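You operate a simulated robot arm through the tools that you are given. There is no shell and no other tool. Be economical: measure what you need, move in short steps, check, and stop when the job is done.

You run a simulated robot arm. Do the job below in one go: nothing can be reset, and whatever is moved stays where it is left.

TASK
Spin the yellow and the teal glue tube for 5 seconds.
Fine: one tube in each well, hood shut, dial at 5, press the green button once; wait till the green lamp is out; leave the other tubes.

The check looks at the end state, three seconds after you hand in, the way a careful person would. Anything else that was tipped, shoved, dropped, spilled or broken makes it a failure.

THE ROBOT
A 7-joint arm with a two-finger parallel gripper, fixed in place. Base frame: the origin is at the foot of the arm, x ahead of it, y to its left, z up; the work surface is at about z = 760. Readings come in mm, rad, newtons and seconds.
With the tool pointing down near the work surface it reaches from about 200 to 680 mm from the base axis. Its first joint turns from -1.152 to 1.152 rad. Payload 2.4 kg.
Tool frame: the origin (TCP) lies between the finger pads and is the grasp point; the fingertips stand 30 mm ahead of it; z points along the fingers, y is the line along which they close. The gripper opens to 94 mm. The fingers are 28 mm wide and 10 mm thick; the gripper's body (50 by 96 mm) begins 55 mm behind the TCP.
Orientation is that of the tool frame in the base frame, as a unit quaternion [w, x, y, z]. With the fingers straight down and closing along the base's y, the tool's x points along the base's -x, its y along +y and its z along -z.

THE INTERFACE
- The arm moves only by the tool servo_tool. Its argument "plan" is text: rows parted by semicolons, each of 7 numbers parted by spaces: the turn, a rotation vector about the base's x, y, z in units of 120 degrees (1.0 is 120 degrees), then the shift along the base's x, y, z in units of 200 mm (1.0 is 200 mm), then the opening in per cent of the stroke, from 0 (shut) to 100 (fully open). In form: wx wy wz tx ty tz hand; .... A call has 1 to 10 rows; each row is the pose to reach, as a shift and turn from the pose commanded when the call began. A call with a number of a shift or a turn outside -1 to 1 is refused whole. Rows are played at 5 a second. More than 50 mm and 0.15 rad between two rows, or a gripper value outside its range, and nothing of the call is played. A pose out of reach is approached as far as the arm can. The call stops where the force on the tool passes 70 N (or 10 N more than at its start, if that is more) or the arm is blocked; 0.2 s more then pass. Each finger travels about 153 mm/s and halts on what it meets, pressing with about 24 N; the grip force reading is that of the motor and also rises with nothing between the fingers. The clock runs only during rows and for 0.2 s after the last one: add rows that repeat a pose to give the fingers time. It gives the time, the measured TCP pose, the force on the tool (base axes), the opening and the grip force at its end, in the units of the frame above (readings bear some noise), with the torque about the TCP (base axes, N m) and any sound that the robot's microphone picked up.
- Cameras (640 x 400 px; columns grow to the right, rows downward): "scene" is fixed at [21.3, 460.4, 1449]; the picture's right is [-0.89, -0.46, 0.00], its down [-0.25, 0.48, -0.84] and it looks along [0.39, -0.74, -0.55] (base axes); focal length 315 px, centre (320, 200). "wrist" rides on the gripper at [76, 14, -102] in the tool frame; the picture's right is [-0.18, 0.98, 0.00], its down [-0.75, -0.14, -0.64] and it looks along [-0.63, -0.12, 0.77] (tool axes); focal length 243 px, centre (320, 200).
- camera(camera): a new picture of that camera. No time passes.
- point_at(camera, pixels): for up to 12 pixels [column, row] of the newest picture of that camera ("zoom" is the newest enlarged one), the place [x, y, z] in the base frame of the surface seen there, good to about 2 mm. No time passes.
- inspect(camera, box): a new picture of the part [left, top, right, bottom] of that camera's present view, enlarged. No time passes.
- sign_off(): hands the job in; it is judged then, once.

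Work in short steps. Measure before you move; look again where a grasp or a placing could have gone wrong, and mend it. You have 80 turns and 34 pictures in all, those below and enlarged ones among them. Open the gripper and draw the arm clear of the work before you hand the job in, unless the task says otherwise; then end with one line.

The tools are called after "Request:" as a command line: name --argument value ..., lists and objects as JSON in quotes. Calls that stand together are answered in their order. servo_tool: Moves the arm, as the interface text tells. Its arguments: {"type":"object","properties":{"plan":{"type":"string"}},"required":["plan"]} The other tools are called the same way: camera (camera) takes a picture; point_at (camera, pixels) gives the place of the surface under pixels of a picture; inspect (camera, box) takes an enlarged picture of a part of a camera's view; sign_off () hands the job in.

At the start:

```text
t: 0.0
position: [405.4, -27.0, 1117.2]
tool_rot: [0.0, 0.0, 1.0, 0.0]
wrist_force: [0.3, -1.4, 0.1]
torque: [-0.04, 0.01, 0.02]
gripper_width: 93.8
gripper_force: 0.0
```

scene: 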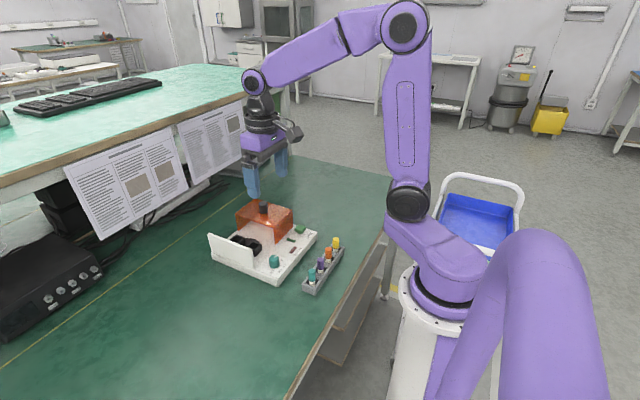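
wrist: 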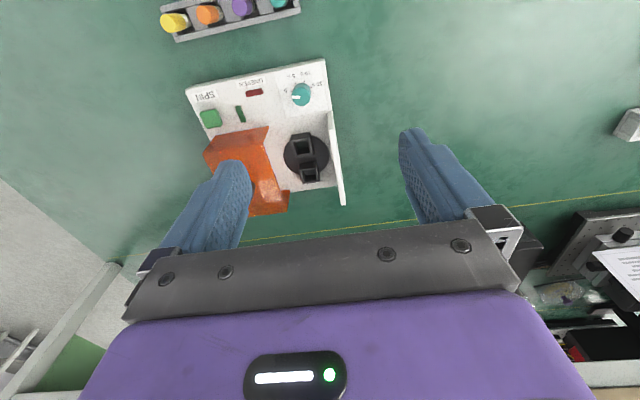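

The pictures show the spinner with an orange hood, a dial, a green button and a tube rack. I'll enlarge both views to measure them.

Request:
inspect --camera "wrist" --box '[150, 0, 390, 220]'

Request:
inspect --camera "scene" --box '[200, 190, 360, 300]'

```text
1.82 times, centred on (270, 110) of wrist
```

zoom: 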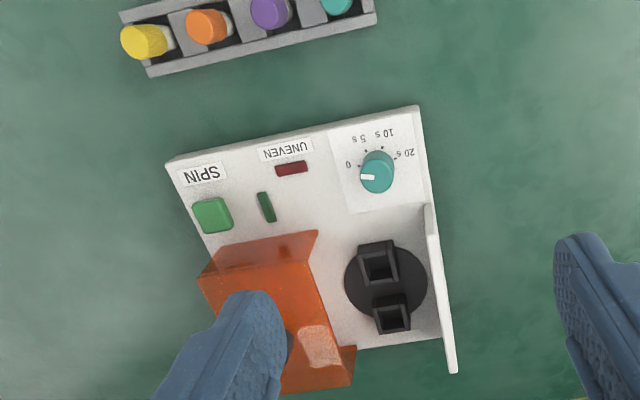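

```text
3.64 times, centred on (280, 245) of scene
```

zoom: 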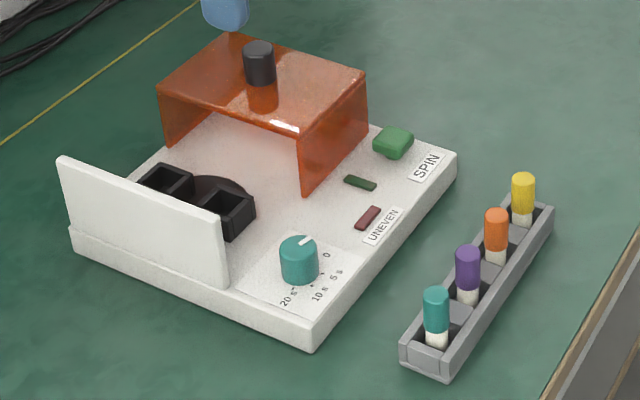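

The hood seems to slide toward the white end wall, over the rotor. I'll measure the features in the zoom picture.

Request:
point_at --camera "zoom" --pixels '[[523, 178], [496, 214], [467, 252], [435, 293], [437, 338], [258, 46], [393, 136], [298, 244], [330, 253], [226, 202], [165, 178], [283, 252]]'

Request:
point_at --camera "wrist" --pixels '[[174, 22], [301, 95], [304, 145], [310, 172], [306, 155], [188, 90], [325, 62], [343, 204], [333, 110], [210, 118], [295, 97], [268, 128]]'

```text
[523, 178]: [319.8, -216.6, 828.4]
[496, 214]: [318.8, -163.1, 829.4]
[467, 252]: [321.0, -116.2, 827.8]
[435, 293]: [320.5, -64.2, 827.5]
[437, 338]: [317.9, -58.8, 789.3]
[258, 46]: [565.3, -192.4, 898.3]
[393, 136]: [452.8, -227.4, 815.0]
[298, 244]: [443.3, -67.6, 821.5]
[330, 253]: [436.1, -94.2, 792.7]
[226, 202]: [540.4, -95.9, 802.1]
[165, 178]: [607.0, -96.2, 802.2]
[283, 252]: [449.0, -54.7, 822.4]
```

```text
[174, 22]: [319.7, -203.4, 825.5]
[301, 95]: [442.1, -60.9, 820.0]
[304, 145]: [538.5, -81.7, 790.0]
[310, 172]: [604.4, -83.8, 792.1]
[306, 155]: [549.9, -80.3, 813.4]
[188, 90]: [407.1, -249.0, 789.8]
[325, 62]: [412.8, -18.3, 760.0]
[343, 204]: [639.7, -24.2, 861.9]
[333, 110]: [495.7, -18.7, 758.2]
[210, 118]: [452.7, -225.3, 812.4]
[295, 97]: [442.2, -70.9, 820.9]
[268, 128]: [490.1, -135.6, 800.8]
```

The device and rack look aligned with the base axes. I'll zoom in on the rack and the rotor to find tube axes and well sizes.

Request:
inspect --camera "scene" --box '[295, 230, 350, 296]'

Request:
point_at --camera "zoom" --pixels '[[320, 200]]'

Request:
inspect --camera "wrist" --box '[260, 110, 360, 210]'

```text
6.06 times, centred on (322, 263) of scene
```

zoom: 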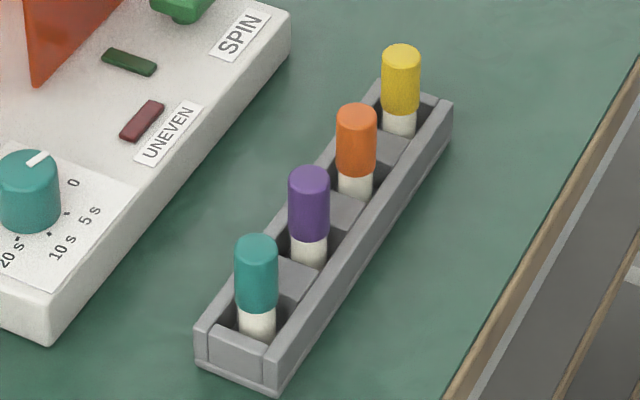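

```text
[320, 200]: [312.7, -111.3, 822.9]
```

```text
4.00 times, centred on (310, 160) of wrist
```

zoom: 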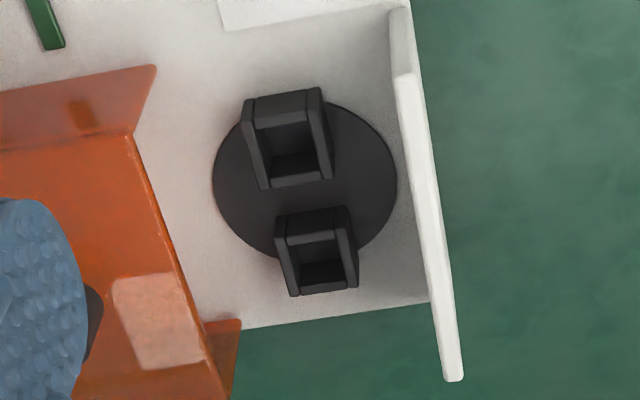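

The wells are square boxes. I'll measure their rims.

Request:
point_at --camera "zoom" --pixels '[[248, 140], [326, 130], [285, 92], [298, 182], [280, 245], [350, 238], [312, 211], [325, 290], [292, 140], [322, 272], [214, 185], [396, 185]]'

Request:
inspect --camera "wrist" --box '[150, 0, 310, 50]'

```text
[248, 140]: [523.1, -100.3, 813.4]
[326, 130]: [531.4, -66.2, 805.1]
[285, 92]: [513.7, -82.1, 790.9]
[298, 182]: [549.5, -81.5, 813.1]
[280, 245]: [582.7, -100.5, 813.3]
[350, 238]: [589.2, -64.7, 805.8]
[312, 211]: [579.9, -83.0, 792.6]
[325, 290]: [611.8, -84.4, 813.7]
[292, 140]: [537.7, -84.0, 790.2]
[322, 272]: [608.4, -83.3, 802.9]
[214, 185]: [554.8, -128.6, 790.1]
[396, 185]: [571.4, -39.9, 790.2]
```

```text
4.00 times, centred on (230, 25) of wrist
```

zoom: 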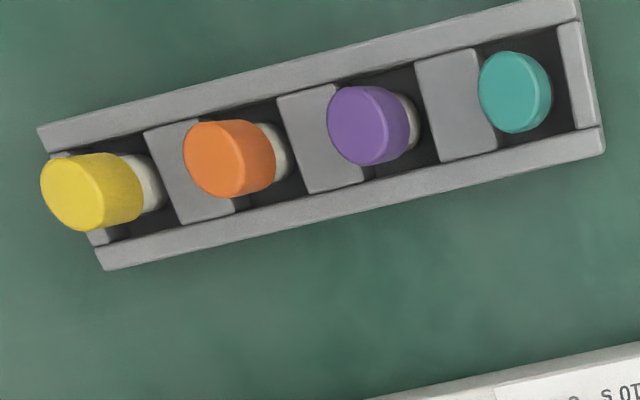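

Now the cap tops of teal and yellow in this zoom, along with the rack edges.

Request:
point_at --camera "zoom" --pixels '[[513, 92], [483, 92], [540, 92], [513, 57], [513, 126], [72, 192], [45, 180], [98, 205], [72, 160], [80, 226], [575, 75], [130, 225]]'

Request:
servo_tool --plan "0 0 0 0.2 0 -0.1 100; 0 0 0 0.35 -0.1 -0.3 100; 0 0 0 0.35 -0.15 -0.45 100"

```text
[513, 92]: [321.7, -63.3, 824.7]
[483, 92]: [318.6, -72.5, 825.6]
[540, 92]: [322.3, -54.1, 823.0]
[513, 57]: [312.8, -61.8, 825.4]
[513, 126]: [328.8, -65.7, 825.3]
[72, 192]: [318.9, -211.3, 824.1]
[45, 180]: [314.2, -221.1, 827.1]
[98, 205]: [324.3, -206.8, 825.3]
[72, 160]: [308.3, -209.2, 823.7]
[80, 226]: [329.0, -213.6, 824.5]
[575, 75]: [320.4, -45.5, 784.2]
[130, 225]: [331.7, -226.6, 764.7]
```

```text
refused: row 2 steps farther than a row can; nothing moved
```

Teal axis is about (320, -63) and yellow about (319.5, -213), with cap tops at z 825. The last move was refused for step size, so I'll lower in smaller steps to see the rotor and dial closer.

Request:
servo_tool --plan "0 0 0 0 0 -0.2 100; 0 0 0 0 0 -0.4 100; 0 0 0 0 0.1 -0.6 100; 0 0 0 0 0.1 -0.6 100"

Request:
camera --camera "wrist"

```text
t: 1.0
position: [407.5, -7.1, 1000.2]
tool_rot: [-0.001, 0.0, 1.0, 0.002]
wrist_force: [-0.5, 0.3, -0.1]
torque: [0.01, 0.03, 0.0]
gripper_width: 93.9
gripper_force: 0.0
```

```text
26 pictures are left
```

wrist: 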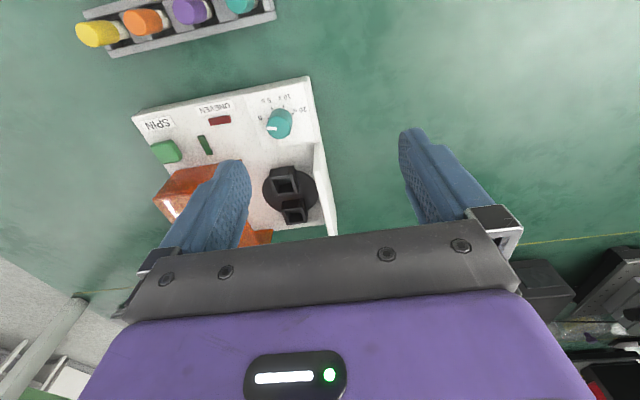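

The rotor sits at about (290,195) and the dial at (278,124). I'll enlarge them.

Request:
inspect --camera "wrist" --box '[240, 85, 340, 235]'

```text
2.67 times, centred on (290, 160) of wrist
```

zoom: 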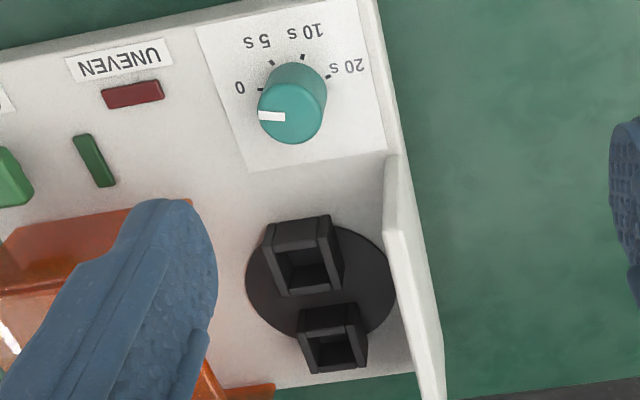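

I'll measure the dial ticks, the pointer ends and the rim corners.

Request:
point_at --camera "zoom" --pixels '[[261, 89], [271, 64], [303, 57], [328, 77], [262, 114], [284, 117], [288, 117], [268, 135], [278, 245], [320, 216], [287, 295], [341, 285]]'

Request:
point_at --camera "zoom" --pixels '[[295, 243], [310, 290], [269, 255], [329, 250], [301, 338], [365, 330], [335, 335], [335, 370], [310, 365], [305, 268], [332, 350], [332, 320]]'

```text
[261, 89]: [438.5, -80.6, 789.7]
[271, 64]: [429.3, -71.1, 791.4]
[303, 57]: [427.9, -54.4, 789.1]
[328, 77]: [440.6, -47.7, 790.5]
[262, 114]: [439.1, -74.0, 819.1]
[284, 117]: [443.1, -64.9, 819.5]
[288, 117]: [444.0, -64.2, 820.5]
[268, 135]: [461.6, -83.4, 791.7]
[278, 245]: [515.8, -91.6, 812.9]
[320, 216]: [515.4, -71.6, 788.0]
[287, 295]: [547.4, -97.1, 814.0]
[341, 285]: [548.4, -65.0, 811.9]
```

```text
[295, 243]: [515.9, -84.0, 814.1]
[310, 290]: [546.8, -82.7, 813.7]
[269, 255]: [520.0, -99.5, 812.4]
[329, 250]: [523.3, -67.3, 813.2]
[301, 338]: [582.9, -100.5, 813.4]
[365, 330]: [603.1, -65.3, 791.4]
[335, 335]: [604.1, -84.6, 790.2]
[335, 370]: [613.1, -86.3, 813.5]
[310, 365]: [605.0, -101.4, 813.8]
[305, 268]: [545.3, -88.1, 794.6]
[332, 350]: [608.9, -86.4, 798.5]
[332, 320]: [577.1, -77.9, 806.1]
```

The wells centre at about (532,-83) and (596,-83), with rims at z 813 and floors at 790. The dial centres at (444,-64) and needs about -48° about z. First I move above the teal tube with the fingers at a 44 mm opening.

Request:
servo_tool --plan "0 0 0 -0.15 -0.1 -0.12 47; 0 0 0 -0.3 -0.2 -0.24 47; 0 0 0 -0.43 -0.28 -0.34 47; 0 0 0 -0.43 -0.28 -0.34 47; 0 0 0 -0.43 -0.28 -0.34 47"

Request:
servo_tool --plan "0 0 0 0 0 0 47; 0 0 0 0 0 0 47"

```text
t: 2.2
position: [319.2, -62.4, 929.4]
tool_rot: [0.0, -0.001, 1.0, 0.0]
wrist_force: [0.0, -0.1, -0.6]
torque: [-0.04, 0.04, 0.0]
gripper_width: 44.1
gripper_force: 0.0
```

```text
t: 2.8
position: [319.8, -61.7, 930.1]
tool_rot: [0.0, -0.001, 1.0, 0.0]
wrist_force: [0.4, 0.9, -1.3]
torque: [0.0, -0.03, -0.02]
gripper_width: 44.0
gripper_force: 0.0
```

Settled near (319.5, -62, 929.7). I'll go down to tips about 15 mm above the caps and look.

Request:
servo_tool --plan "0 0 0 0 -0.005 -0.2 47; 0 0 0 0 -0.005 -0.3 47; 0 0 0 0 -0.005 -0.3 47"

Request:
camera --camera "wrist"

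Request:
inspect --camera "scene" --box '[270, 210, 370, 300]'

```text
t: 3.6
position: [320.6, -64.7, 872.2]
tool_rot: [0.001, 0.0, 1.0, 0.0]
wrist_force: [-0.7, -0.8, 0.7]
torque: [0.0, 0.0, 0.02]
gripper_width: 44.1
gripper_force: 0.1
```

```text
24 pictures are left
```

wrist: 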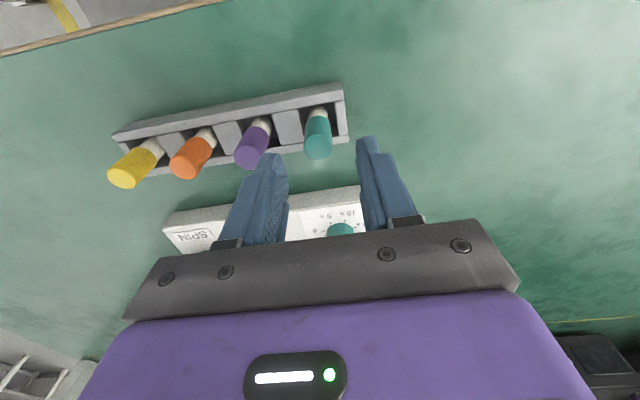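

```text
4.44 times, centred on (320, 255) of scene
```

zoom: 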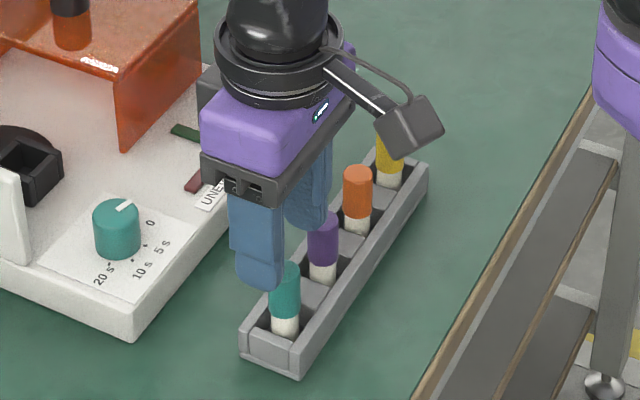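

The teal cap (318,148) lies midway between the tips (275,155) and (368,140). I'll descend to TCP z≈820, then close.

Request:
servo_tool --plan "0 0 0 0 0 -0.12 47; 0 0 0 0 0 -0.245 47; 0 0 0 0 0 -0.245 47; 0 0 0 0 0 -0.245 0; 0 0 0 0 0 -0.245 0; 0 0 0 0 0 -0.245 0"

```text
t: 5.0
position: [320.2, -64.5, 818.7]
tool_rot: [0.0, 0.0, 1.0, 0.0]
wrist_force: [1.3, -1.3, 0.0]
torque: [-0.03, -0.02, -0.04]
gripper_width: 18.9
gripper_force: 24.2
```

Gripped at 18.9 mm. I'll lift 100 mm straight up.

Request:
servo_tool --plan "0 0 0 0 0 0.2 0; 0 0 0 0 0 0.4 0; 0 0 0 0 0 0.55 0; 0 0 0 0 0 0.55 0"

Request:
inspect --camera "scene" --box '[220, 180, 360, 300]'

```text
t: 6.0
position: [316.8, -63.8, 926.6]
tool_rot: [0.0, 0.0, 1.0, 0.0]
wrist_force: [-0.6, 0.1, -0.2]
torque: [-0.01, 0.0, -0.01]
gripper_width: 18.8
gripper_force: 24.1
```

```text
3.33 times, centred on (290, 240) of scene
```

zoom: 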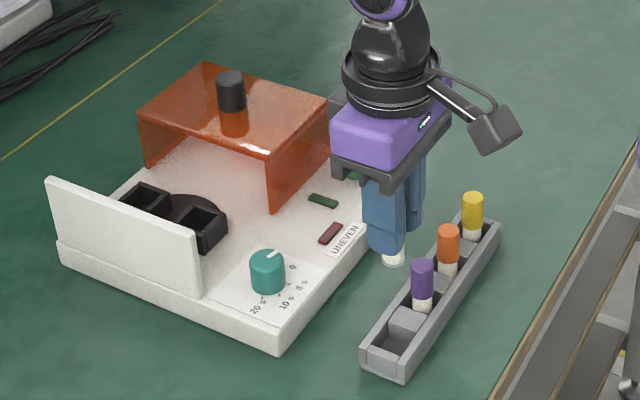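

The tube is held and upright. I'll measure its bottom and the well openings seen here.

Request:
point_at --camera "zoom" --pixels '[[393, 263], [397, 252], [203, 222], [176, 230], [201, 206], [228, 215], [203, 240], [145, 203], [118, 202], [143, 184], [172, 196], [145, 218]]'

```text
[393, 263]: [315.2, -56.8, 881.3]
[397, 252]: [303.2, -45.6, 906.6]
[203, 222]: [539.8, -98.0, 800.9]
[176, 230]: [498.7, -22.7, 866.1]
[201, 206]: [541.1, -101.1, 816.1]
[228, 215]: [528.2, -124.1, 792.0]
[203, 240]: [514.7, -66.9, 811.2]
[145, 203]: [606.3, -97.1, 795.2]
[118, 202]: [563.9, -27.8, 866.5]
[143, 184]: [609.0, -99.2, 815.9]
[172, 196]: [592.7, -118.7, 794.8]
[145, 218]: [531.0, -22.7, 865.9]
```

The tube bottom is about 50 mm below TCP, so I'll release at TCP ~845 in the well. I'm carrying it toward the far well.

Request:
servo_tool --plan "0 0 0 0.2 0 0 0; 0 0 0 0.4 -0.02 0 0; 0 0 0 0.6 -0.04 0 0; 0 0 0 0.8 -0.07 0 0; 0 0 0 1.0 -0.1 0 0; 0 0 0 1.0 -0.1 0 0"

Request:
servo_tool --plan "0 0 0 0.2 0 0 0; 0 0 0 0.38 0 0 0; 0 0 0 0.38 0 0 0; 0 0 0 0.38 0 0 0"

Request:
servo_tool --plan "0 0 0 0 0 -0.1 0; 0 0 0 0 0 -0.2 0; 0 0 0 0 0 -0.2 0"

Request:
inspect --camera "scene" --box '[200, 170, 300, 270]'

Request:
camera --camera "wrist"

```text
t: 7.4
position: [520.9, -84.5, 927.7]
tool_rot: [0.0, 0.0, 1.0, 0.0]
wrist_force: [0.2, -0.3, -0.9]
torque: [-0.01, 0.02, 0.0]
gripper_width: 18.9
gripper_force: 23.7
```

```text
t: 8.4
position: [595.5, -83.4, 929.4]
tool_rot: [0.0, 0.0, 1.0, 0.0]
wrist_force: [-0.5, 0.2, 0.0]
torque: [0.0, 0.0, 0.01]
gripper_width: 19.0
gripper_force: 24.1
```

```text
t: 9.2
position: [595.9, -86.0, 890.0]
tool_rot: [0.0, 0.0, 1.0, 0.0]
wrist_force: [-0.4, 0.1, 0.0]
torque: [0.05, -0.02, 0.0]
gripper_width: 19.0
gripper_force: 23.8
```

```text
4.00 times, centred on (250, 220) of scene
```

zoom: 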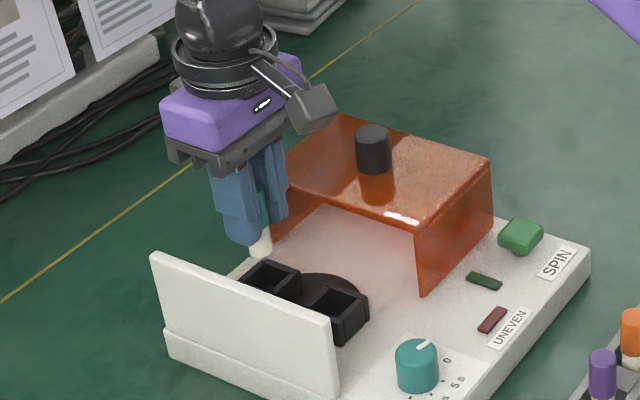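

```text
20 pictures are left
```

wrist: 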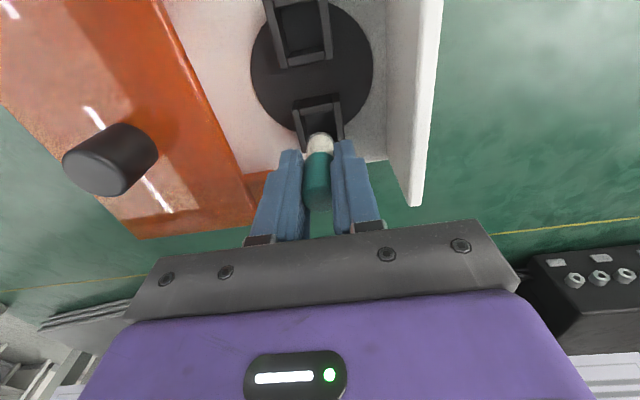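

The tube bottom (318,142 in the wrist view) is over the far well. I'll descend with a force check.

Request:
servo_tool --plan "0 0 0 0 0.005 -0.08 0; 0 0 0 0 0.005 -0.16 0; 0 0 0 0 0.005 -0.2 0; 0 0 0 0 0.005 -0.23 0; 0 0 0 0 0.005 -0.23 0"

Request:
inspect --camera "scene" --box '[210, 190, 290, 260]'

```text
t: 10.4
position: [595.9, -83.3, 844.7]
tool_rot: [0.0, 0.0, 1.0, -0.001]
wrist_force: [0.6, 0.3, -0.3]
torque: [-0.01, 0.02, 0.01]
gripper_width: 18.7
gripper_force: 23.8
```

```text
5.71 times, centred on (250, 225) of scene
```

zoom: 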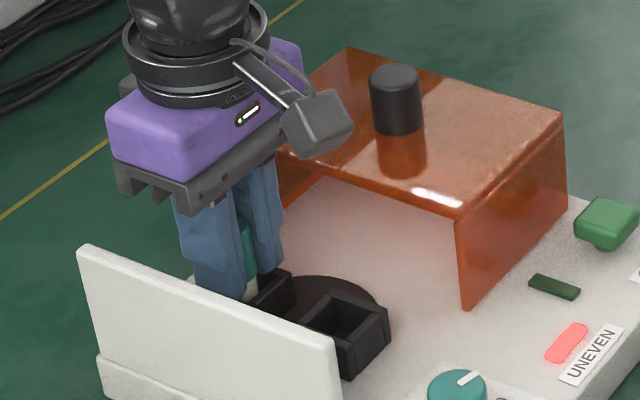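

The UNEVEN lamp came on, so the tube is detected in the well, and there is no contact force. I'll release and lift.

Request:
servo_tool --plan "0 0 0 0 0 0 35; 0 0 0 0 0 0 35; 0 0 0 0 0 0 35; 0 0 0 0 0 0.15 35; 0 0 0 0 0 0.35 35; 0 0 0 0 0 0.5 35; 0 0 0 0 0 0.5 35"

Request:
camera --camera "wrist"

```text
t: 12.0
position: [596.6, -81.5, 941.3]
tool_rot: [0.0, 0.0, 1.0, 0.0]
wrist_force: [0.2, 0.7, -0.2]
torque: [0.03, -0.01, -0.02]
gripper_width: 32.8
gripper_force: 0.1
```

```text
18 pictures are left
```

wrist: 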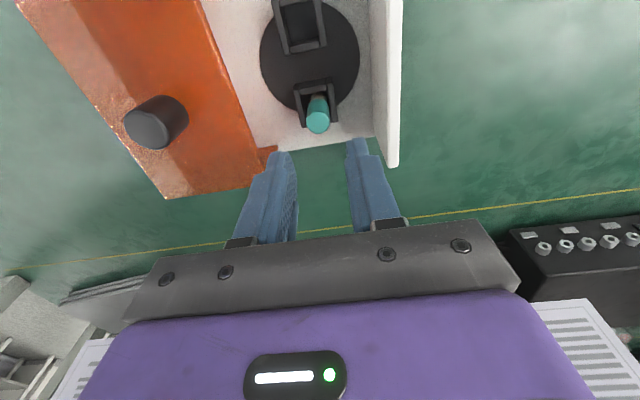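

Teal is seated in the far well. I'll go back in x and then across to the yellow tube.

Request:
servo_tool --plan "0 0 0 -0.2 0 0 35; 0 0 0 -0.4 0 0 35; 0 0 0 -0.6 0 0 35; 0 0 0 -0.8 0 0 47; 0 0 0 -1.0 0 0 47; 0 0 0 -1.0 -0.2 0 47; 0 0 0 -1.0 -0.4 0 47; 0 0 0 -1.0 -0.6 0 47; 0 0 0 -1.0 -0.65 0 47"

Request:
servo_tool --plan "0 0 0 -0.2 0 0 47; 0 0 0 -0.38 0 -0.1 47; 0 0 0 -0.38 0 -0.3 47; 0 0 0 -0.38 0 -0.37 47; 0 0 0 -0.38 0 -0.37 47; 0 0 0 -0.38 0 -0.37 47"

Request:
camera --camera "wrist"

Request:
point_at --camera "wrist" --pixels '[[320, 150]]'

```text
t: 14.0
position: [395.6, -213.0, 945.4]
tool_rot: [0.0, 0.001, 1.0, 0.0]
wrist_force: [-0.8, -0.7, -0.8]
torque: [0.01, 0.01, -0.04]
gripper_width: 44.3
gripper_force: 0.1
```

```text
t: 15.4
position: [317.7, -210.2, 866.8]
tool_rot: [0.0, 0.0, 1.0, 0.0]
wrist_force: [0.3, 0.3, -0.4]
torque: [0.04, 0.02, 0.01]
gripper_width: 44.2
gripper_force: 0.0
```

```text
17 pictures are left
```

wrist: 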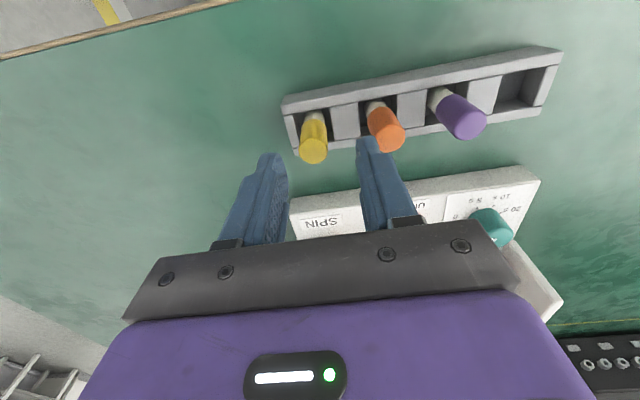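

```text
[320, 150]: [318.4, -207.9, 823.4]
```

The yellow cap sits slightly left of mid (313 against 321). I'll measure its centre before correcting.

Request:
point_at --camera "wrist" --pixels '[[313, 154], [302, 154], [324, 154], [313, 145], [313, 162], [385, 140], [372, 140], [400, 140]]'

```text
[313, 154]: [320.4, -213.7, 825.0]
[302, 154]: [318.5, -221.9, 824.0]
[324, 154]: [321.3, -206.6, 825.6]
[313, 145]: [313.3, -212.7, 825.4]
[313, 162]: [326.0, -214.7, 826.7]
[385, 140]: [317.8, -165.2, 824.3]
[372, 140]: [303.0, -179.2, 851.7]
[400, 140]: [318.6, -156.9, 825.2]
```

Yellow is at (320, -214). I'll shift y by -1.5 mm, descend to z≈820 and grip.

Request:
servo_tool --plan "0 0 0 0.005 -0.007 0 47; 0 0 0 0.005 -0.007 -0.12 47; 0 0 0 0.005 -0.007 -0.245 47; 0 0 0 0.005 -0.007 -0.245 47; 0 0 0 0.005 -0.007 -0.245 0; 0 0 0 0.005 -0.007 -0.245 0; 0 0 0 0.005 -0.007 -0.245 0"

Request:
servo_tool --plan "0 0 0 0 0 0.2 0; 0 0 0 0 0 0.4 0; 0 0 0 0 0 0.55 0; 0 0 0 0 0 0.55 0"

Request:
inspect --camera "scene" --box '[220, 180, 360, 300]'

```text
t: 17.0
position: [319.5, -212.1, 819.4]
tool_rot: [0.0, -0.001, 1.0, 0.001]
wrist_force: [0.6, 1.0, 0.0]
torque: [0.01, 0.03, 0.03]
gripper_width: 18.9
gripper_force: 24.0
```

```text
t: 18.0
position: [317.2, -216.7, 931.2]
tool_rot: [-0.001, 0.0, 1.0, 0.0]
wrist_force: [0.5, 0.6, -1.1]
torque: [0.02, 0.0, 0.0]
gripper_width: 19.2
gripper_force: 23.8
```

```text
3.33 times, centred on (290, 240) of scene
```

zoom: 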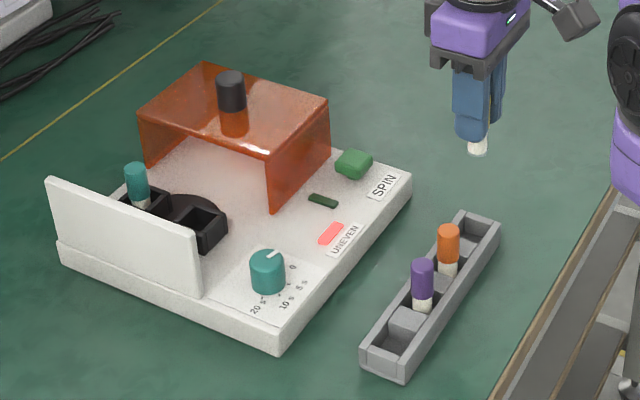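

Yellow is held and the other tubes are undisturbed. I'll move across in y, then forward to the near well at (532,-83).

Request:
servo_tool --plan "0 0 0 0 0.2 0 0; 0 0 0 0 0.4 0 0; 0 0 0 0 0.6 0 0; 0 0 0 0.1 0.653 0 0; 0 0 0 0.3 0.653 0 0; 0 0 0 0.5 0.653 0 0; 0 0 0 0.7 0.653 0 0; 0 0 0 0.9 0.653 0 0; 0 0 0 0.98 0.653 0 0; 0 0 0 0.98 0.653 0 0"

Request:
servo_tool --plan "0 0 0 0.08 0 -0.1 0; 0 0 0 0.08 0 -0.2 0; 0 0 0 0.08 0 -0.2 0; 0 0 0 0.08 0 -0.2 0"

Request:
camera --camera "wrist"

```text
t: 20.2
position: [515.1, -80.0, 930.1]
tool_rot: [0.0, 0.0, 1.0, 0.0]
wrist_force: [-0.2, -0.2, -0.2]
torque: [-0.03, 0.01, 0.0]
gripper_width: 18.9
gripper_force: 24.1
```

```text
t: 21.2
position: [531.3, -83.5, 890.8]
tool_rot: [0.0, 0.0, 1.0, 0.001]
wrist_force: [-0.3, -0.1, 0.3]
torque: [0.03, -0.02, -0.01]
gripper_width: 19.0
gripper_force: 23.9
```

```text
15 pictures are left
```

wrist: 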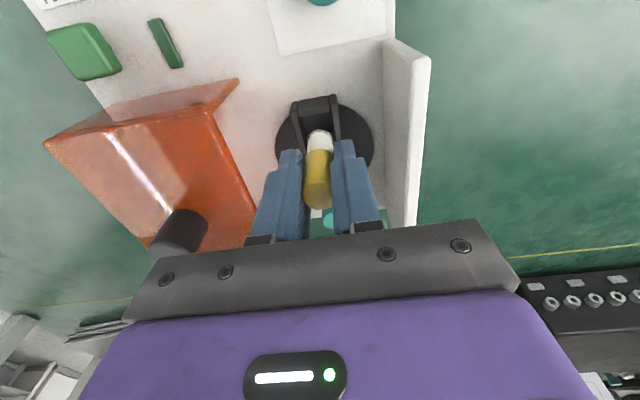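

Alignment matches the first placing. I'll descend with a force check.

Request:
servo_tool --plan "0 0 0 0 0 -0.08 0; 0 0 0 0 0 -0.16 0; 0 0 0 0 0 -0.2 0; 0 0 0 0 0 -0.23 0; 0 0 0 0 0 -0.23 0"

Request:
inspect --camera "scene" --box '[210, 190, 290, 260]'

```text
t: 22.4
position: [531.6, -83.4, 846.0]
tool_rot: [0.001, -0.001, 1.0, 0.0]
wrist_force: [5.9, -0.1, -0.3]
torque: [0.0, -0.25, 0.0]
gripper_width: 18.8
gripper_force: 24.1
```

```text
5.71 times, centred on (250, 225) of scene
```

zoom: 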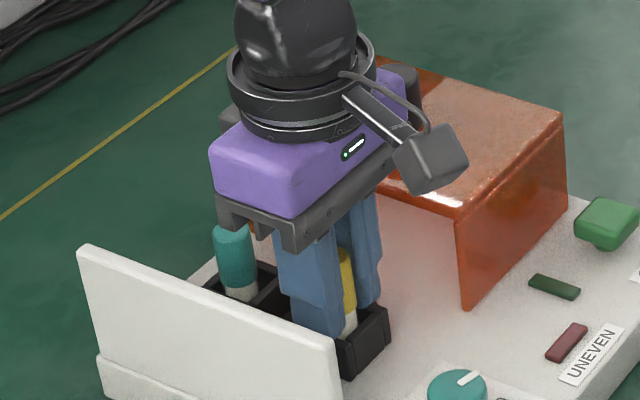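

UNEVEN is out, so both tubes are recognised. There is a slight +x side load of 6 N, so I'll ease 1.5 mm in +x, then release and rise.

Request:
servo_tool --plan "0 0 0 0.008 0 0 0; 0 0 0 0.008 0 0 0; 0 0 0 0.008 0 0 35; 0 0 0 0.008 0 0 35; 0 0 0 0.008 0 0 35; 0 0 0 0.008 0 0.15 35; 0 0 0 0.008 0 0.35 35; 0 0 0 0.008 0 0.5 35; 0 0 0 0.008 0 0.5 35"

Request:
camera --camera "wrist"

```text
t: 24.4
position: [534.2, -85.4, 947.5]
tool_rot: [-0.001, 0.0, 1.0, -0.001]
wrist_force: [0.0, -1.1, -0.1]
torque: [-0.01, 0.01, 0.03]
gripper_width: 33.0
gripper_force: 0.1
```

```text
13 pictures are left
```

wrist: 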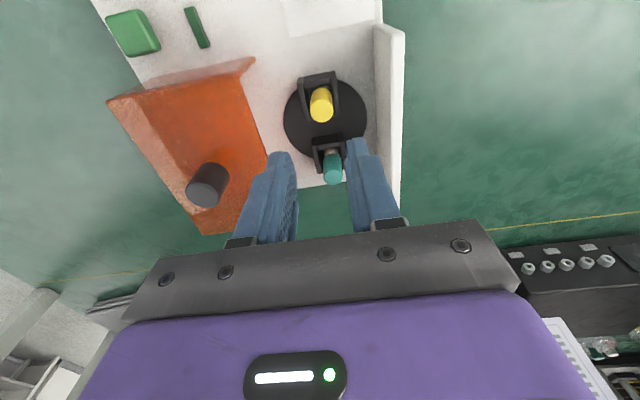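

Both tubes are seated. I'll measure the tube tops, the hood and its knob.

Request:
point_at --camera "wrist" --pixels '[[320, 108], [333, 174], [208, 185], [195, 200], [222, 172], [206, 205], [120, 102], [253, 62], [245, 80], [260, 150], [205, 230], [150, 94]]'

```text
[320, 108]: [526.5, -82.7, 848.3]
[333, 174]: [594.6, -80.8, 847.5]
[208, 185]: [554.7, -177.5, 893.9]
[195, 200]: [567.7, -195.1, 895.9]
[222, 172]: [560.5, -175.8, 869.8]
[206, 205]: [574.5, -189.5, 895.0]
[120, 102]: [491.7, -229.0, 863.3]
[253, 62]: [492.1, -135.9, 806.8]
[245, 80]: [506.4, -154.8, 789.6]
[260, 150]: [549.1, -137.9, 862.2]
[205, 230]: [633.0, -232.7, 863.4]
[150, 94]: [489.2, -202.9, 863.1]
```

The hood spans y -230..-136 with its knob at (562,-186) and top at 897. Next is the dial: I'll move above (444,-64).

Request:
servo_tool --plan "0 0 0 -0.2 0.05 0 47; 0 0 0 -0.4 0.097 0 47; 0 0 0 -0.448 0.097 -0.15 47; 0 0 0 -0.448 0.097 -0.35 47; 0 0 0 -0.448 0.097 -0.35 47; 0 0 0 -0.448 0.097 -0.35 47"

Request:
camera --camera "wrist"

Request:
point_at --camera "wrist" --pixels '[[320, 150], [310, 150], [330, 150], [320, 140], [320, 160]]'

```text
t: 25.8
position: [441.5, -65.6, 872.3]
tool_rot: [0.0, 0.0, 1.0, 0.0]
wrist_force: [-0.4, 0.5, 0.3]
torque: [-0.02, 0.0, -0.01]
gripper_width: 44.1
gripper_force: 0.0
```

```text
12 pictures are left
```

wrist: 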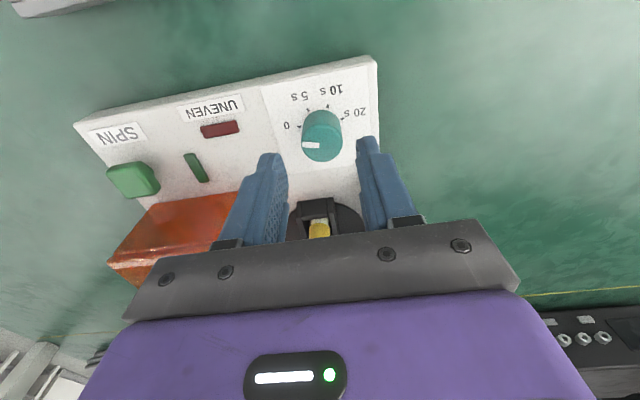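

```text
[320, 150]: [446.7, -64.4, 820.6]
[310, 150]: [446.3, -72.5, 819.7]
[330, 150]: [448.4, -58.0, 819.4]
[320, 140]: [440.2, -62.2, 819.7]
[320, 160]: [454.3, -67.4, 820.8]
```

The dial top centres at about (322,146) and lies well between the tips. I'll measure its edges, pointer and ticks.

Request:
inspect --camera "wrist" --box '[270, 80, 380, 170]'

```text
4.44 times, centred on (325, 125) of wrist
```

zoom: 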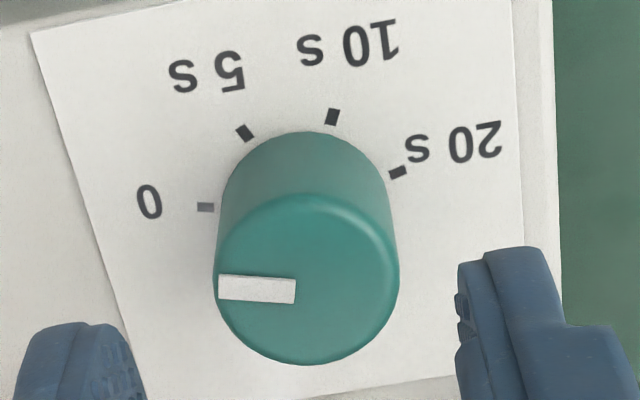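

Request:
point_at --camera "zoom" --pixels '[[206, 207], [245, 132], [333, 117], [398, 173], [224, 288], [290, 291], [218, 285], [396, 275], [306, 200], [306, 360], [307, 280]]'

```text
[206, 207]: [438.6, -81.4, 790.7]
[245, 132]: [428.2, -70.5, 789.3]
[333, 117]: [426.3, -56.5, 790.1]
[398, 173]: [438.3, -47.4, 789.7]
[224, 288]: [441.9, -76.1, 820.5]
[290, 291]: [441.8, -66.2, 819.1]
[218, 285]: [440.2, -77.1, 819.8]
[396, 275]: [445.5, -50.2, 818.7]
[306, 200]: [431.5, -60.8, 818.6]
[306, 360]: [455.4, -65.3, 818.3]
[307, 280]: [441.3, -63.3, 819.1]
```

The pointer is at 0 (about 14°) and the 5 s tick at about 65°, so I need -50° about z (-0.417). I'll lower and grip the dial.

Request:
servo_tool --plan "0 0 0 0 0 -0.12 47; 0 0 0 0 0 -0.235 47; 0 0 0 0 0 -0.235 47; 0 0 0 0 0 -0.235 0; 0 0 0 0 0 -0.235 0; 0 0 0 0 0 -0.235 0"

Request:
servo_tool --plan "0 0 -0.07 0 0 0 0; 0 0 -0.14 0 0 0 0; 0 0 -0.21 0 0 0 0; 0 0 -0.28 0 0 0 0; 0 0 -0.35 0 0 0 0; 0 0 -0.417 0 0 0 0; 0 0 -0.417 0 0 0 0; 0 0 -0.417 0 0 0 0"

Request:
inspect --camera "scene" --box '[220, 200, 330, 290]'

```text
t: 27.2
position: [443.6, -64.9, 825.9]
tool_rot: [0.0, 0.0, 1.0, -0.001]
wrist_force: [1.7, 10.8, -8.0]
torque: [0.89, -0.39, 0.02]
gripper_width: 29.8
gripper_force: 44.9
```

```text
t: 29.0
position: [442.9, -65.2, 827.1]
tool_rot: [-0.002, 0.422, 0.906, 0.0]
wrist_force: [-13.1, 21.7, 16.1]
torque: [0.99, -0.04, -0.01]
gripper_width: 29.5
gripper_force: 45.2
```

```text
4.44 times, centred on (275, 245) of scene
```

zoom: 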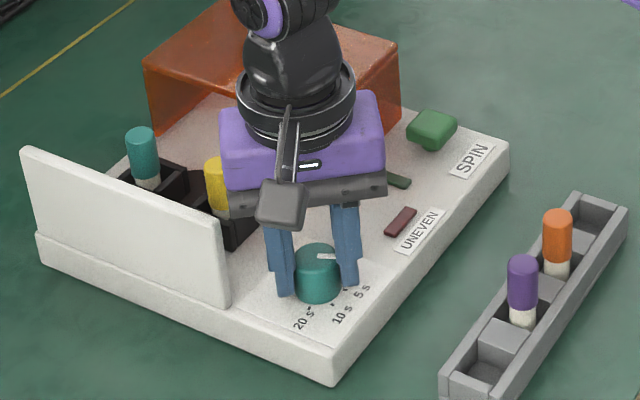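

The mark now points right in the scene view, which matches the 5 s direction. I'll release and lift, then verify.

Request:
servo_tool --plan "0 0 0 0 0 0 47; 0 0 0 0 0 0 47; 0 0 0 0 0 0 47; 0 0 0 0 0 0.2 47; 0 0 0 0 0 0.4 47; 0 0 0 0 0 0.5 47; 0 0 0 0 0 0.5 47"

Request:
servo_tool --plan "0 0 0.07 0 0 0 47; 0 0 0.14 0 0 0 47; 0 0 0.21 0 0 0 47; 0 0 0.28 0 0 0 47; 0 0 0.35 0 0 0 47; 0 0 0.417 0 0 0 47; 0 0 0.417 0 0 0 47"

Request:
inspect --camera "wrist" --box '[260, 50, 380, 200]'

```text
t: 30.6
position: [445.3, -64.2, 926.7]
tool_rot: [0.0, 0.422, 0.906, 0.0]
wrist_force: [0.6, 0.0, 0.3]
torque: [-0.02, -0.01, -0.03]
gripper_width: 44.4
gripper_force: 0.0
```

```text
t: 32.2
position: [444.7, -64.2, 927.9]
tool_rot: [0.0, -0.003, 1.0, 0.0]
wrist_force: [-0.5, 0.1, 0.5]
torque: [0.02, 0.01, 0.01]
gripper_width: 44.5
gripper_force: 0.0
```

```text
2.67 times, centred on (320, 125) of wrist
```

zoom: 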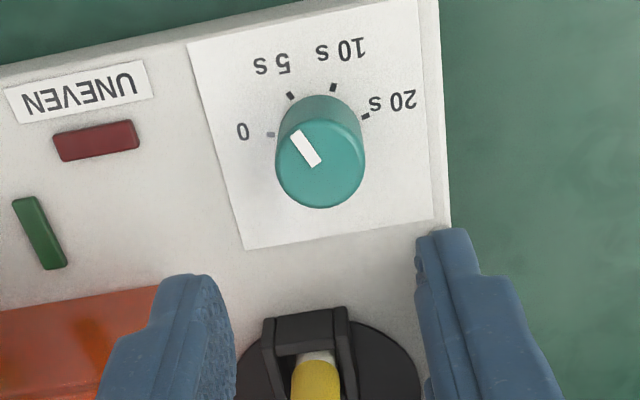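

I'll check the pointer angle by measurement.

Request:
point_at --camera "zoom" --pixels '[[296, 135], [315, 164], [305, 149], [272, 134], [291, 96], [333, 87], [365, 116], [277, 165], [363, 160], [320, 121], [320, 206]]'

```text
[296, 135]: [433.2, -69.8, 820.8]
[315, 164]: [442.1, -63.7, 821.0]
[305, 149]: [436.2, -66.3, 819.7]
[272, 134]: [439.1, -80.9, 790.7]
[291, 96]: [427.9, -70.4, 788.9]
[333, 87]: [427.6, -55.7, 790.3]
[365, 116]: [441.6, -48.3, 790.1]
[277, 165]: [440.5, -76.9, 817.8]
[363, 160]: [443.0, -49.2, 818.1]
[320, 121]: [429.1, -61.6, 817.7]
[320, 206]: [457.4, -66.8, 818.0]
```

The pointer is at about 60-65°, pointing at 5 s. Next the hood: I'll rise and go above its knob.

Request:
servo_tool --plan "0 0 0 0 0 0.2 60; 0 0 0 0.1 -0.2 0.2 60; 0 0 0 0.2 -0.4 0.2 60; 0 0 0 0.4 -0.5 0.2 60; 0 0 0 0.6 -0.61 0.2 60; 0 0 0 0.6 -0.61 0.1 60; 0 0 0 0.6 -0.61 0.1 60; 0 0 0 0.6 -0.61 0.1 60"

Request:
camera --camera "wrist"

```text
t: 34.0
position: [564.3, -186.2, 945.1]
tool_rot: [0.0, 0.0, 1.0, 0.0]
wrist_force: [-0.7, -0.6, -0.6]
torque: [-0.01, 0.02, 0.01]
gripper_width: 56.7
gripper_force: 0.1
```

```text
8 pictures are left
```

wrist: 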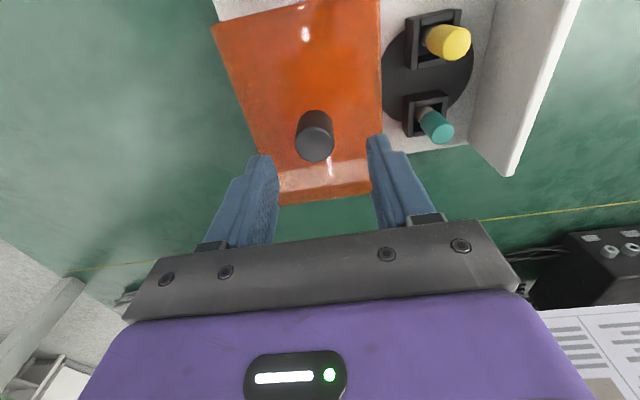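

Request:
point_at --camera "wrist" --pixels '[[315, 145], [299, 145], [331, 145], [315, 131], [316, 158], [300, 190], [260, 140], [360, 120], [380, 130], [310, 200], [447, 42], [437, 130]]'

```text
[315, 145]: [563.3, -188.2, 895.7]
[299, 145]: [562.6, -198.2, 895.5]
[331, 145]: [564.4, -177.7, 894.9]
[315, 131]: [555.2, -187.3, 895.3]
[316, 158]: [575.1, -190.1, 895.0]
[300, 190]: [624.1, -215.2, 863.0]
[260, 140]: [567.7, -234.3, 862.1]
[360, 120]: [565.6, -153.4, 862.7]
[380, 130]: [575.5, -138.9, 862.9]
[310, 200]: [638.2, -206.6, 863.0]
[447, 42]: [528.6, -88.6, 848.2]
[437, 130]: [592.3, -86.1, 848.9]
```

The knob centre is (564,-188) with its top at 895. I'll descend to TCP ≈898 and grip.

Request:
servo_tool --plan "0 0 0 0 -0.008 -0.12 60; 0 0 0 0 -0.008 -0.24 60; 0 0 0 0 -0.008 -0.24 60; 0 0 0 0 -0.008 -0.24 0; 0 0 0 0 -0.008 -0.24 0; 0 0 0 0 -0.008 -0.24 0; 0 0 0 0 -0.008 -0.24 0"

Request:
servo_tool --plan "0 0 0 0 0.05 0 0; 0 0 0 0 0.1 0 0; 0 0 0 0 0.1 0 0"

```text
t: 35.6
position: [563.5, -187.0, 896.6]
tool_rot: [0.0, 0.0, 1.0, 0.0]
wrist_force: [1.1, -0.6, -3.0]
torque: [0.46, -0.64, -0.05]
gripper_width: 27.6
gripper_force: 45.0
```

```text
t: 36.4
position: [562.8, -167.5, 898.8]
tool_rot: [-0.001, -0.001, 1.0, 0.0]
wrist_force: [1.2, 0.7, 1.1]
torque: [-0.55, 0.96, -0.13]
gripper_width: 27.3
gripper_force: 44.5
```

It moves with little resistance. I'll continue another 50 mm and check.

Request:
servo_tool --plan "0 0 0 0 0.08 0 0; 0 0 0 0 0.16 0 0; 0 0 0 0 0.25 0 0; 0 0 0 0 0.25 0 0"

Request:
inspect --camera "scene" --box '[200, 170, 330, 290]'

```text
t: 37.4
position: [563.2, -117.2, 896.9]
tool_rot: [-0.004, -0.001, 1.0, 0.0]
wrist_force: [-5.8, 0.3, -28.4]
torque: [-0.65, -0.58, 0.12]
gripper_width: 27.6
gripper_force: 45.0
```

```text
3.33 times, centred on (265, 230) of scene
```

zoom: 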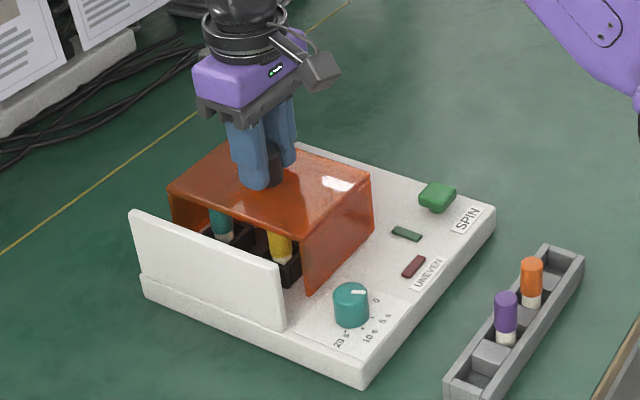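

The hood is sliding over the tubes, with about 35 mm left to the wall. I'll push in small steps until contact.

Request:
servo_tool --plan "0 0 0 0 0.06 0.003 0; 0 0 0 0 0.11 0.003 0; 0 0 0 0 0.14 0.003 0; 0 0 0 0 0.14 0.003 0"

Request:
servo_tool --plan "0 0 0 0 0.02 0 0; 0 0 0 0 0.04 0 0; 0 0 0 0 0.06 0 0; 0 0 0 0 0.08 0 0"

```text
t: 38.4
position: [563.7, -90.3, 897.9]
tool_rot: [-0.001, -0.001, 1.0, 0.0]
wrist_force: [-5.1, 0.4, -24.0]
torque: [-0.62, 0.9, -0.09]
gripper_width: 27.5
gripper_force: 44.8
```

```text
t: 39.4
position: [563.8, -83.8, 898.6]
tool_rot: [0.0, 0.005, 1.0, -0.002]
wrist_force: [1.1, -40.6, -27.5]
torque: [0.39, 0.68, 0.07]
gripper_width: 27.6
gripper_force: 45.3
```

Contact at -40 N with the knob at y=-84, centred over the rotor, so the hood is against its stop. I'll ease the push, release, rise and look.

Request:
servo_tool --plan "0 0 0 0 -0.035 0 0; 0 0 0 0 -0.035 0 60; 0 0 0 0 -0.035 0 60; 0 0 0 0 -0.035 0 60; 0 0 0 0 -0.035 0.2 60; 0 0 0 0 -0.035 0.4 60; 0 0 0 0 -0.035 0.4 60"

Request:
inspect --camera "scene" --box '[200, 170, 330, 290]'

```text
t: 41.0
position: [565.0, -79.6, 981.6]
tool_rot: [0.0, 0.0, 1.0, 0.0]
wrist_force: [0.2, 1.2, -0.2]
torque: [-0.02, 0.0, 0.01]
gripper_width: 56.2
gripper_force: 0.0
```

```text
3.33 times, centred on (265, 230) of scene
```

zoom: 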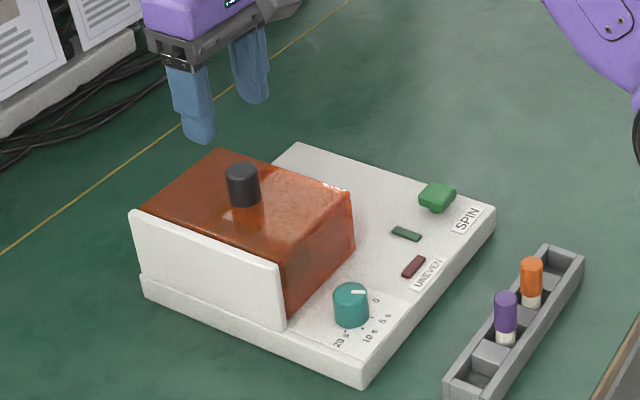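

The hood is closed against the wall. I'll check the dial pointer closely before pressing.

Request:
inspect --camera "scene" --box '[258, 246, 290, 278]'

Request:
point_at --camera "zoom" --pixels '[[320, 200]]'

```text
12.50 times, centred on (274, 262) of scene
```

zoom: 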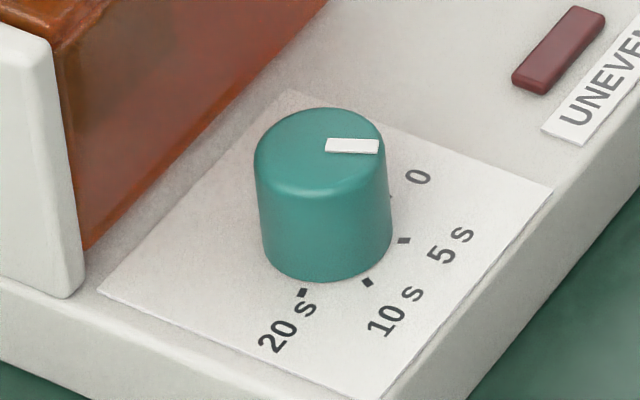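

```text
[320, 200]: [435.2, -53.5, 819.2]
```

The pointer is level in this view, which matches 64°, the 5 s tick. Next I'll go above the green button at (453,-227) with closed fingers.

Request:
servo_tool --plan "0 0 0 -0.1 -0.2 0 0; 0 0 0 -0.2 -0.4 0 0; 0 0 0 -0.35 -0.58 0 0; 0 0 0 -0.56 -0.65 0 0; 0 0 0 -0.56 -0.73 -0.2 0; 0 0 0 -0.56 -0.73 -0.4 0; 0 0 0 -0.56 -0.73 -0.52 0; 0 0 0 -0.56 -0.73 -0.52 0; 0 0 0 -0.56 -0.73 -0.52 0"

Request:
camera --camera "wrist"

```text
t: 43.0
position: [454.5, -228.2, 874.9]
tool_rot: [0.0, 0.0, 1.0, 0.0]
wrist_force: [-0.2, 0.2, -0.1]
torque: [0.02, 0.04, -0.02]
gripper_width: 0.2
gripper_force: 24.1
```

```text
4 pictures are left
```

wrist: 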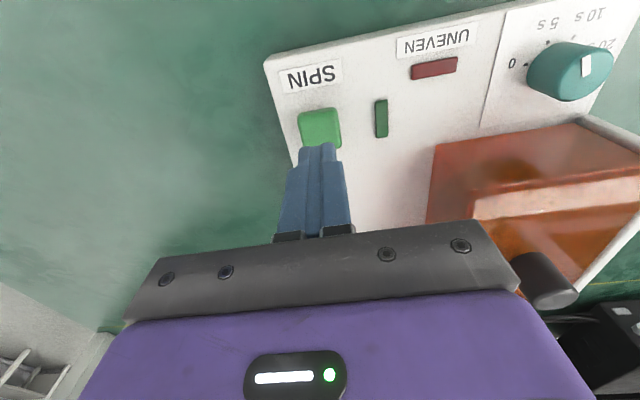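

I'll check the button extents under the tips.

Request:
point_at --camera "wrist" --pixels '[[320, 128], [303, 125], [336, 125], [320, 112], [337, 140], [300, 140]]'

```text
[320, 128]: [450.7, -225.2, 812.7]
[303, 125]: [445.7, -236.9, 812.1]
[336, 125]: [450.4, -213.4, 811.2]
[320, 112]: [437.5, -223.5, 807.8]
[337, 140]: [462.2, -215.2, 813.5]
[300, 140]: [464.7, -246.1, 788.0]
```

The button centre is (452,-226) and its top is at 813. I'll press down slowly, watching force and sound, then lift in the same call.

Request:
servo_tool --plan "0 0 0 -0.005 0.005 -0.1 0; 0 0 0 -0.005 0.005 -0.15 0; 0 0 0 -0.005 0.005 -0.16 0; 0 0 0 -0.005 0.005 -0.17 0; 0 0 0 -0.005 0.005 -0.18 0; 0 0 0 -0.005 0.005 -0.18 0"

```text
t: 44.4
position: [452.0, -225.1, 840.4]
tool_rot: [0.0, 0.0, 1.0, 0.0]
wrist_force: [-0.6, -1.2, 1.7]
torque: [-0.05, 0.0, 0.02]
gripper_width: 0.0
gripper_force: 23.8
```

Barely in contact. I'll continue down in small steps.

Request:
servo_tool --plan "0 0 0 0 0 -0.008 0; 0 0 0 0 0 -0.016 0; 0 0 0 0 0 -0.022 0; 0 0 0 0 0 -0.022 0"

```text
t: 45.4
position: [450.4, -224.5, 835.3]
tool_rot: [-0.001, -0.001, 1.0, 0.0]
wrist_force: [-2.8, 0.9, 12.7]
torque: [0.04, 0.1, 0.08]
gripper_width: 0.0
gripper_force: 23.9
heard: click
```

A click at 12.7 N shows the button was pressed. I'll lift off and look at the lamp.

Request:
servo_tool --plan "0 0 0 0 0 0.1 0; 0 0 0 0 0 0.3 0; 0 0 0 0 0 0.5 0"

Request:
inspect --camera "wrist" --box '[230, 0, 600, 200]'

```text
t: 46.2
position: [453.4, -224.0, 933.3]
tool_rot: [-0.001, 0.001, 1.0, 0.0]
wrist_force: [0.4, -1.2, 0.1]
torque: [0.01, -0.01, 0.02]
gripper_width: 0.0
gripper_force: 24.0
```

```text
1.73 times, centred on (415, 100) of wrist
```

zoom: 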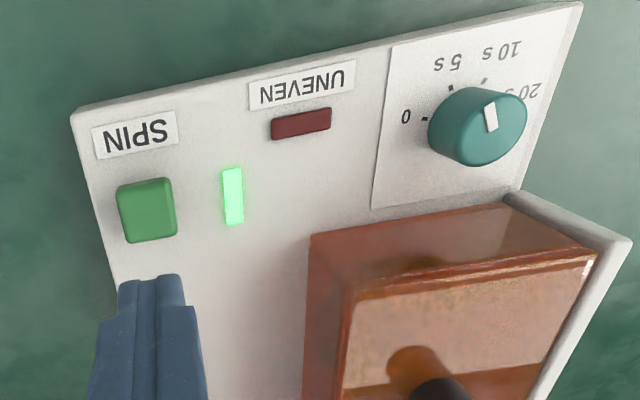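

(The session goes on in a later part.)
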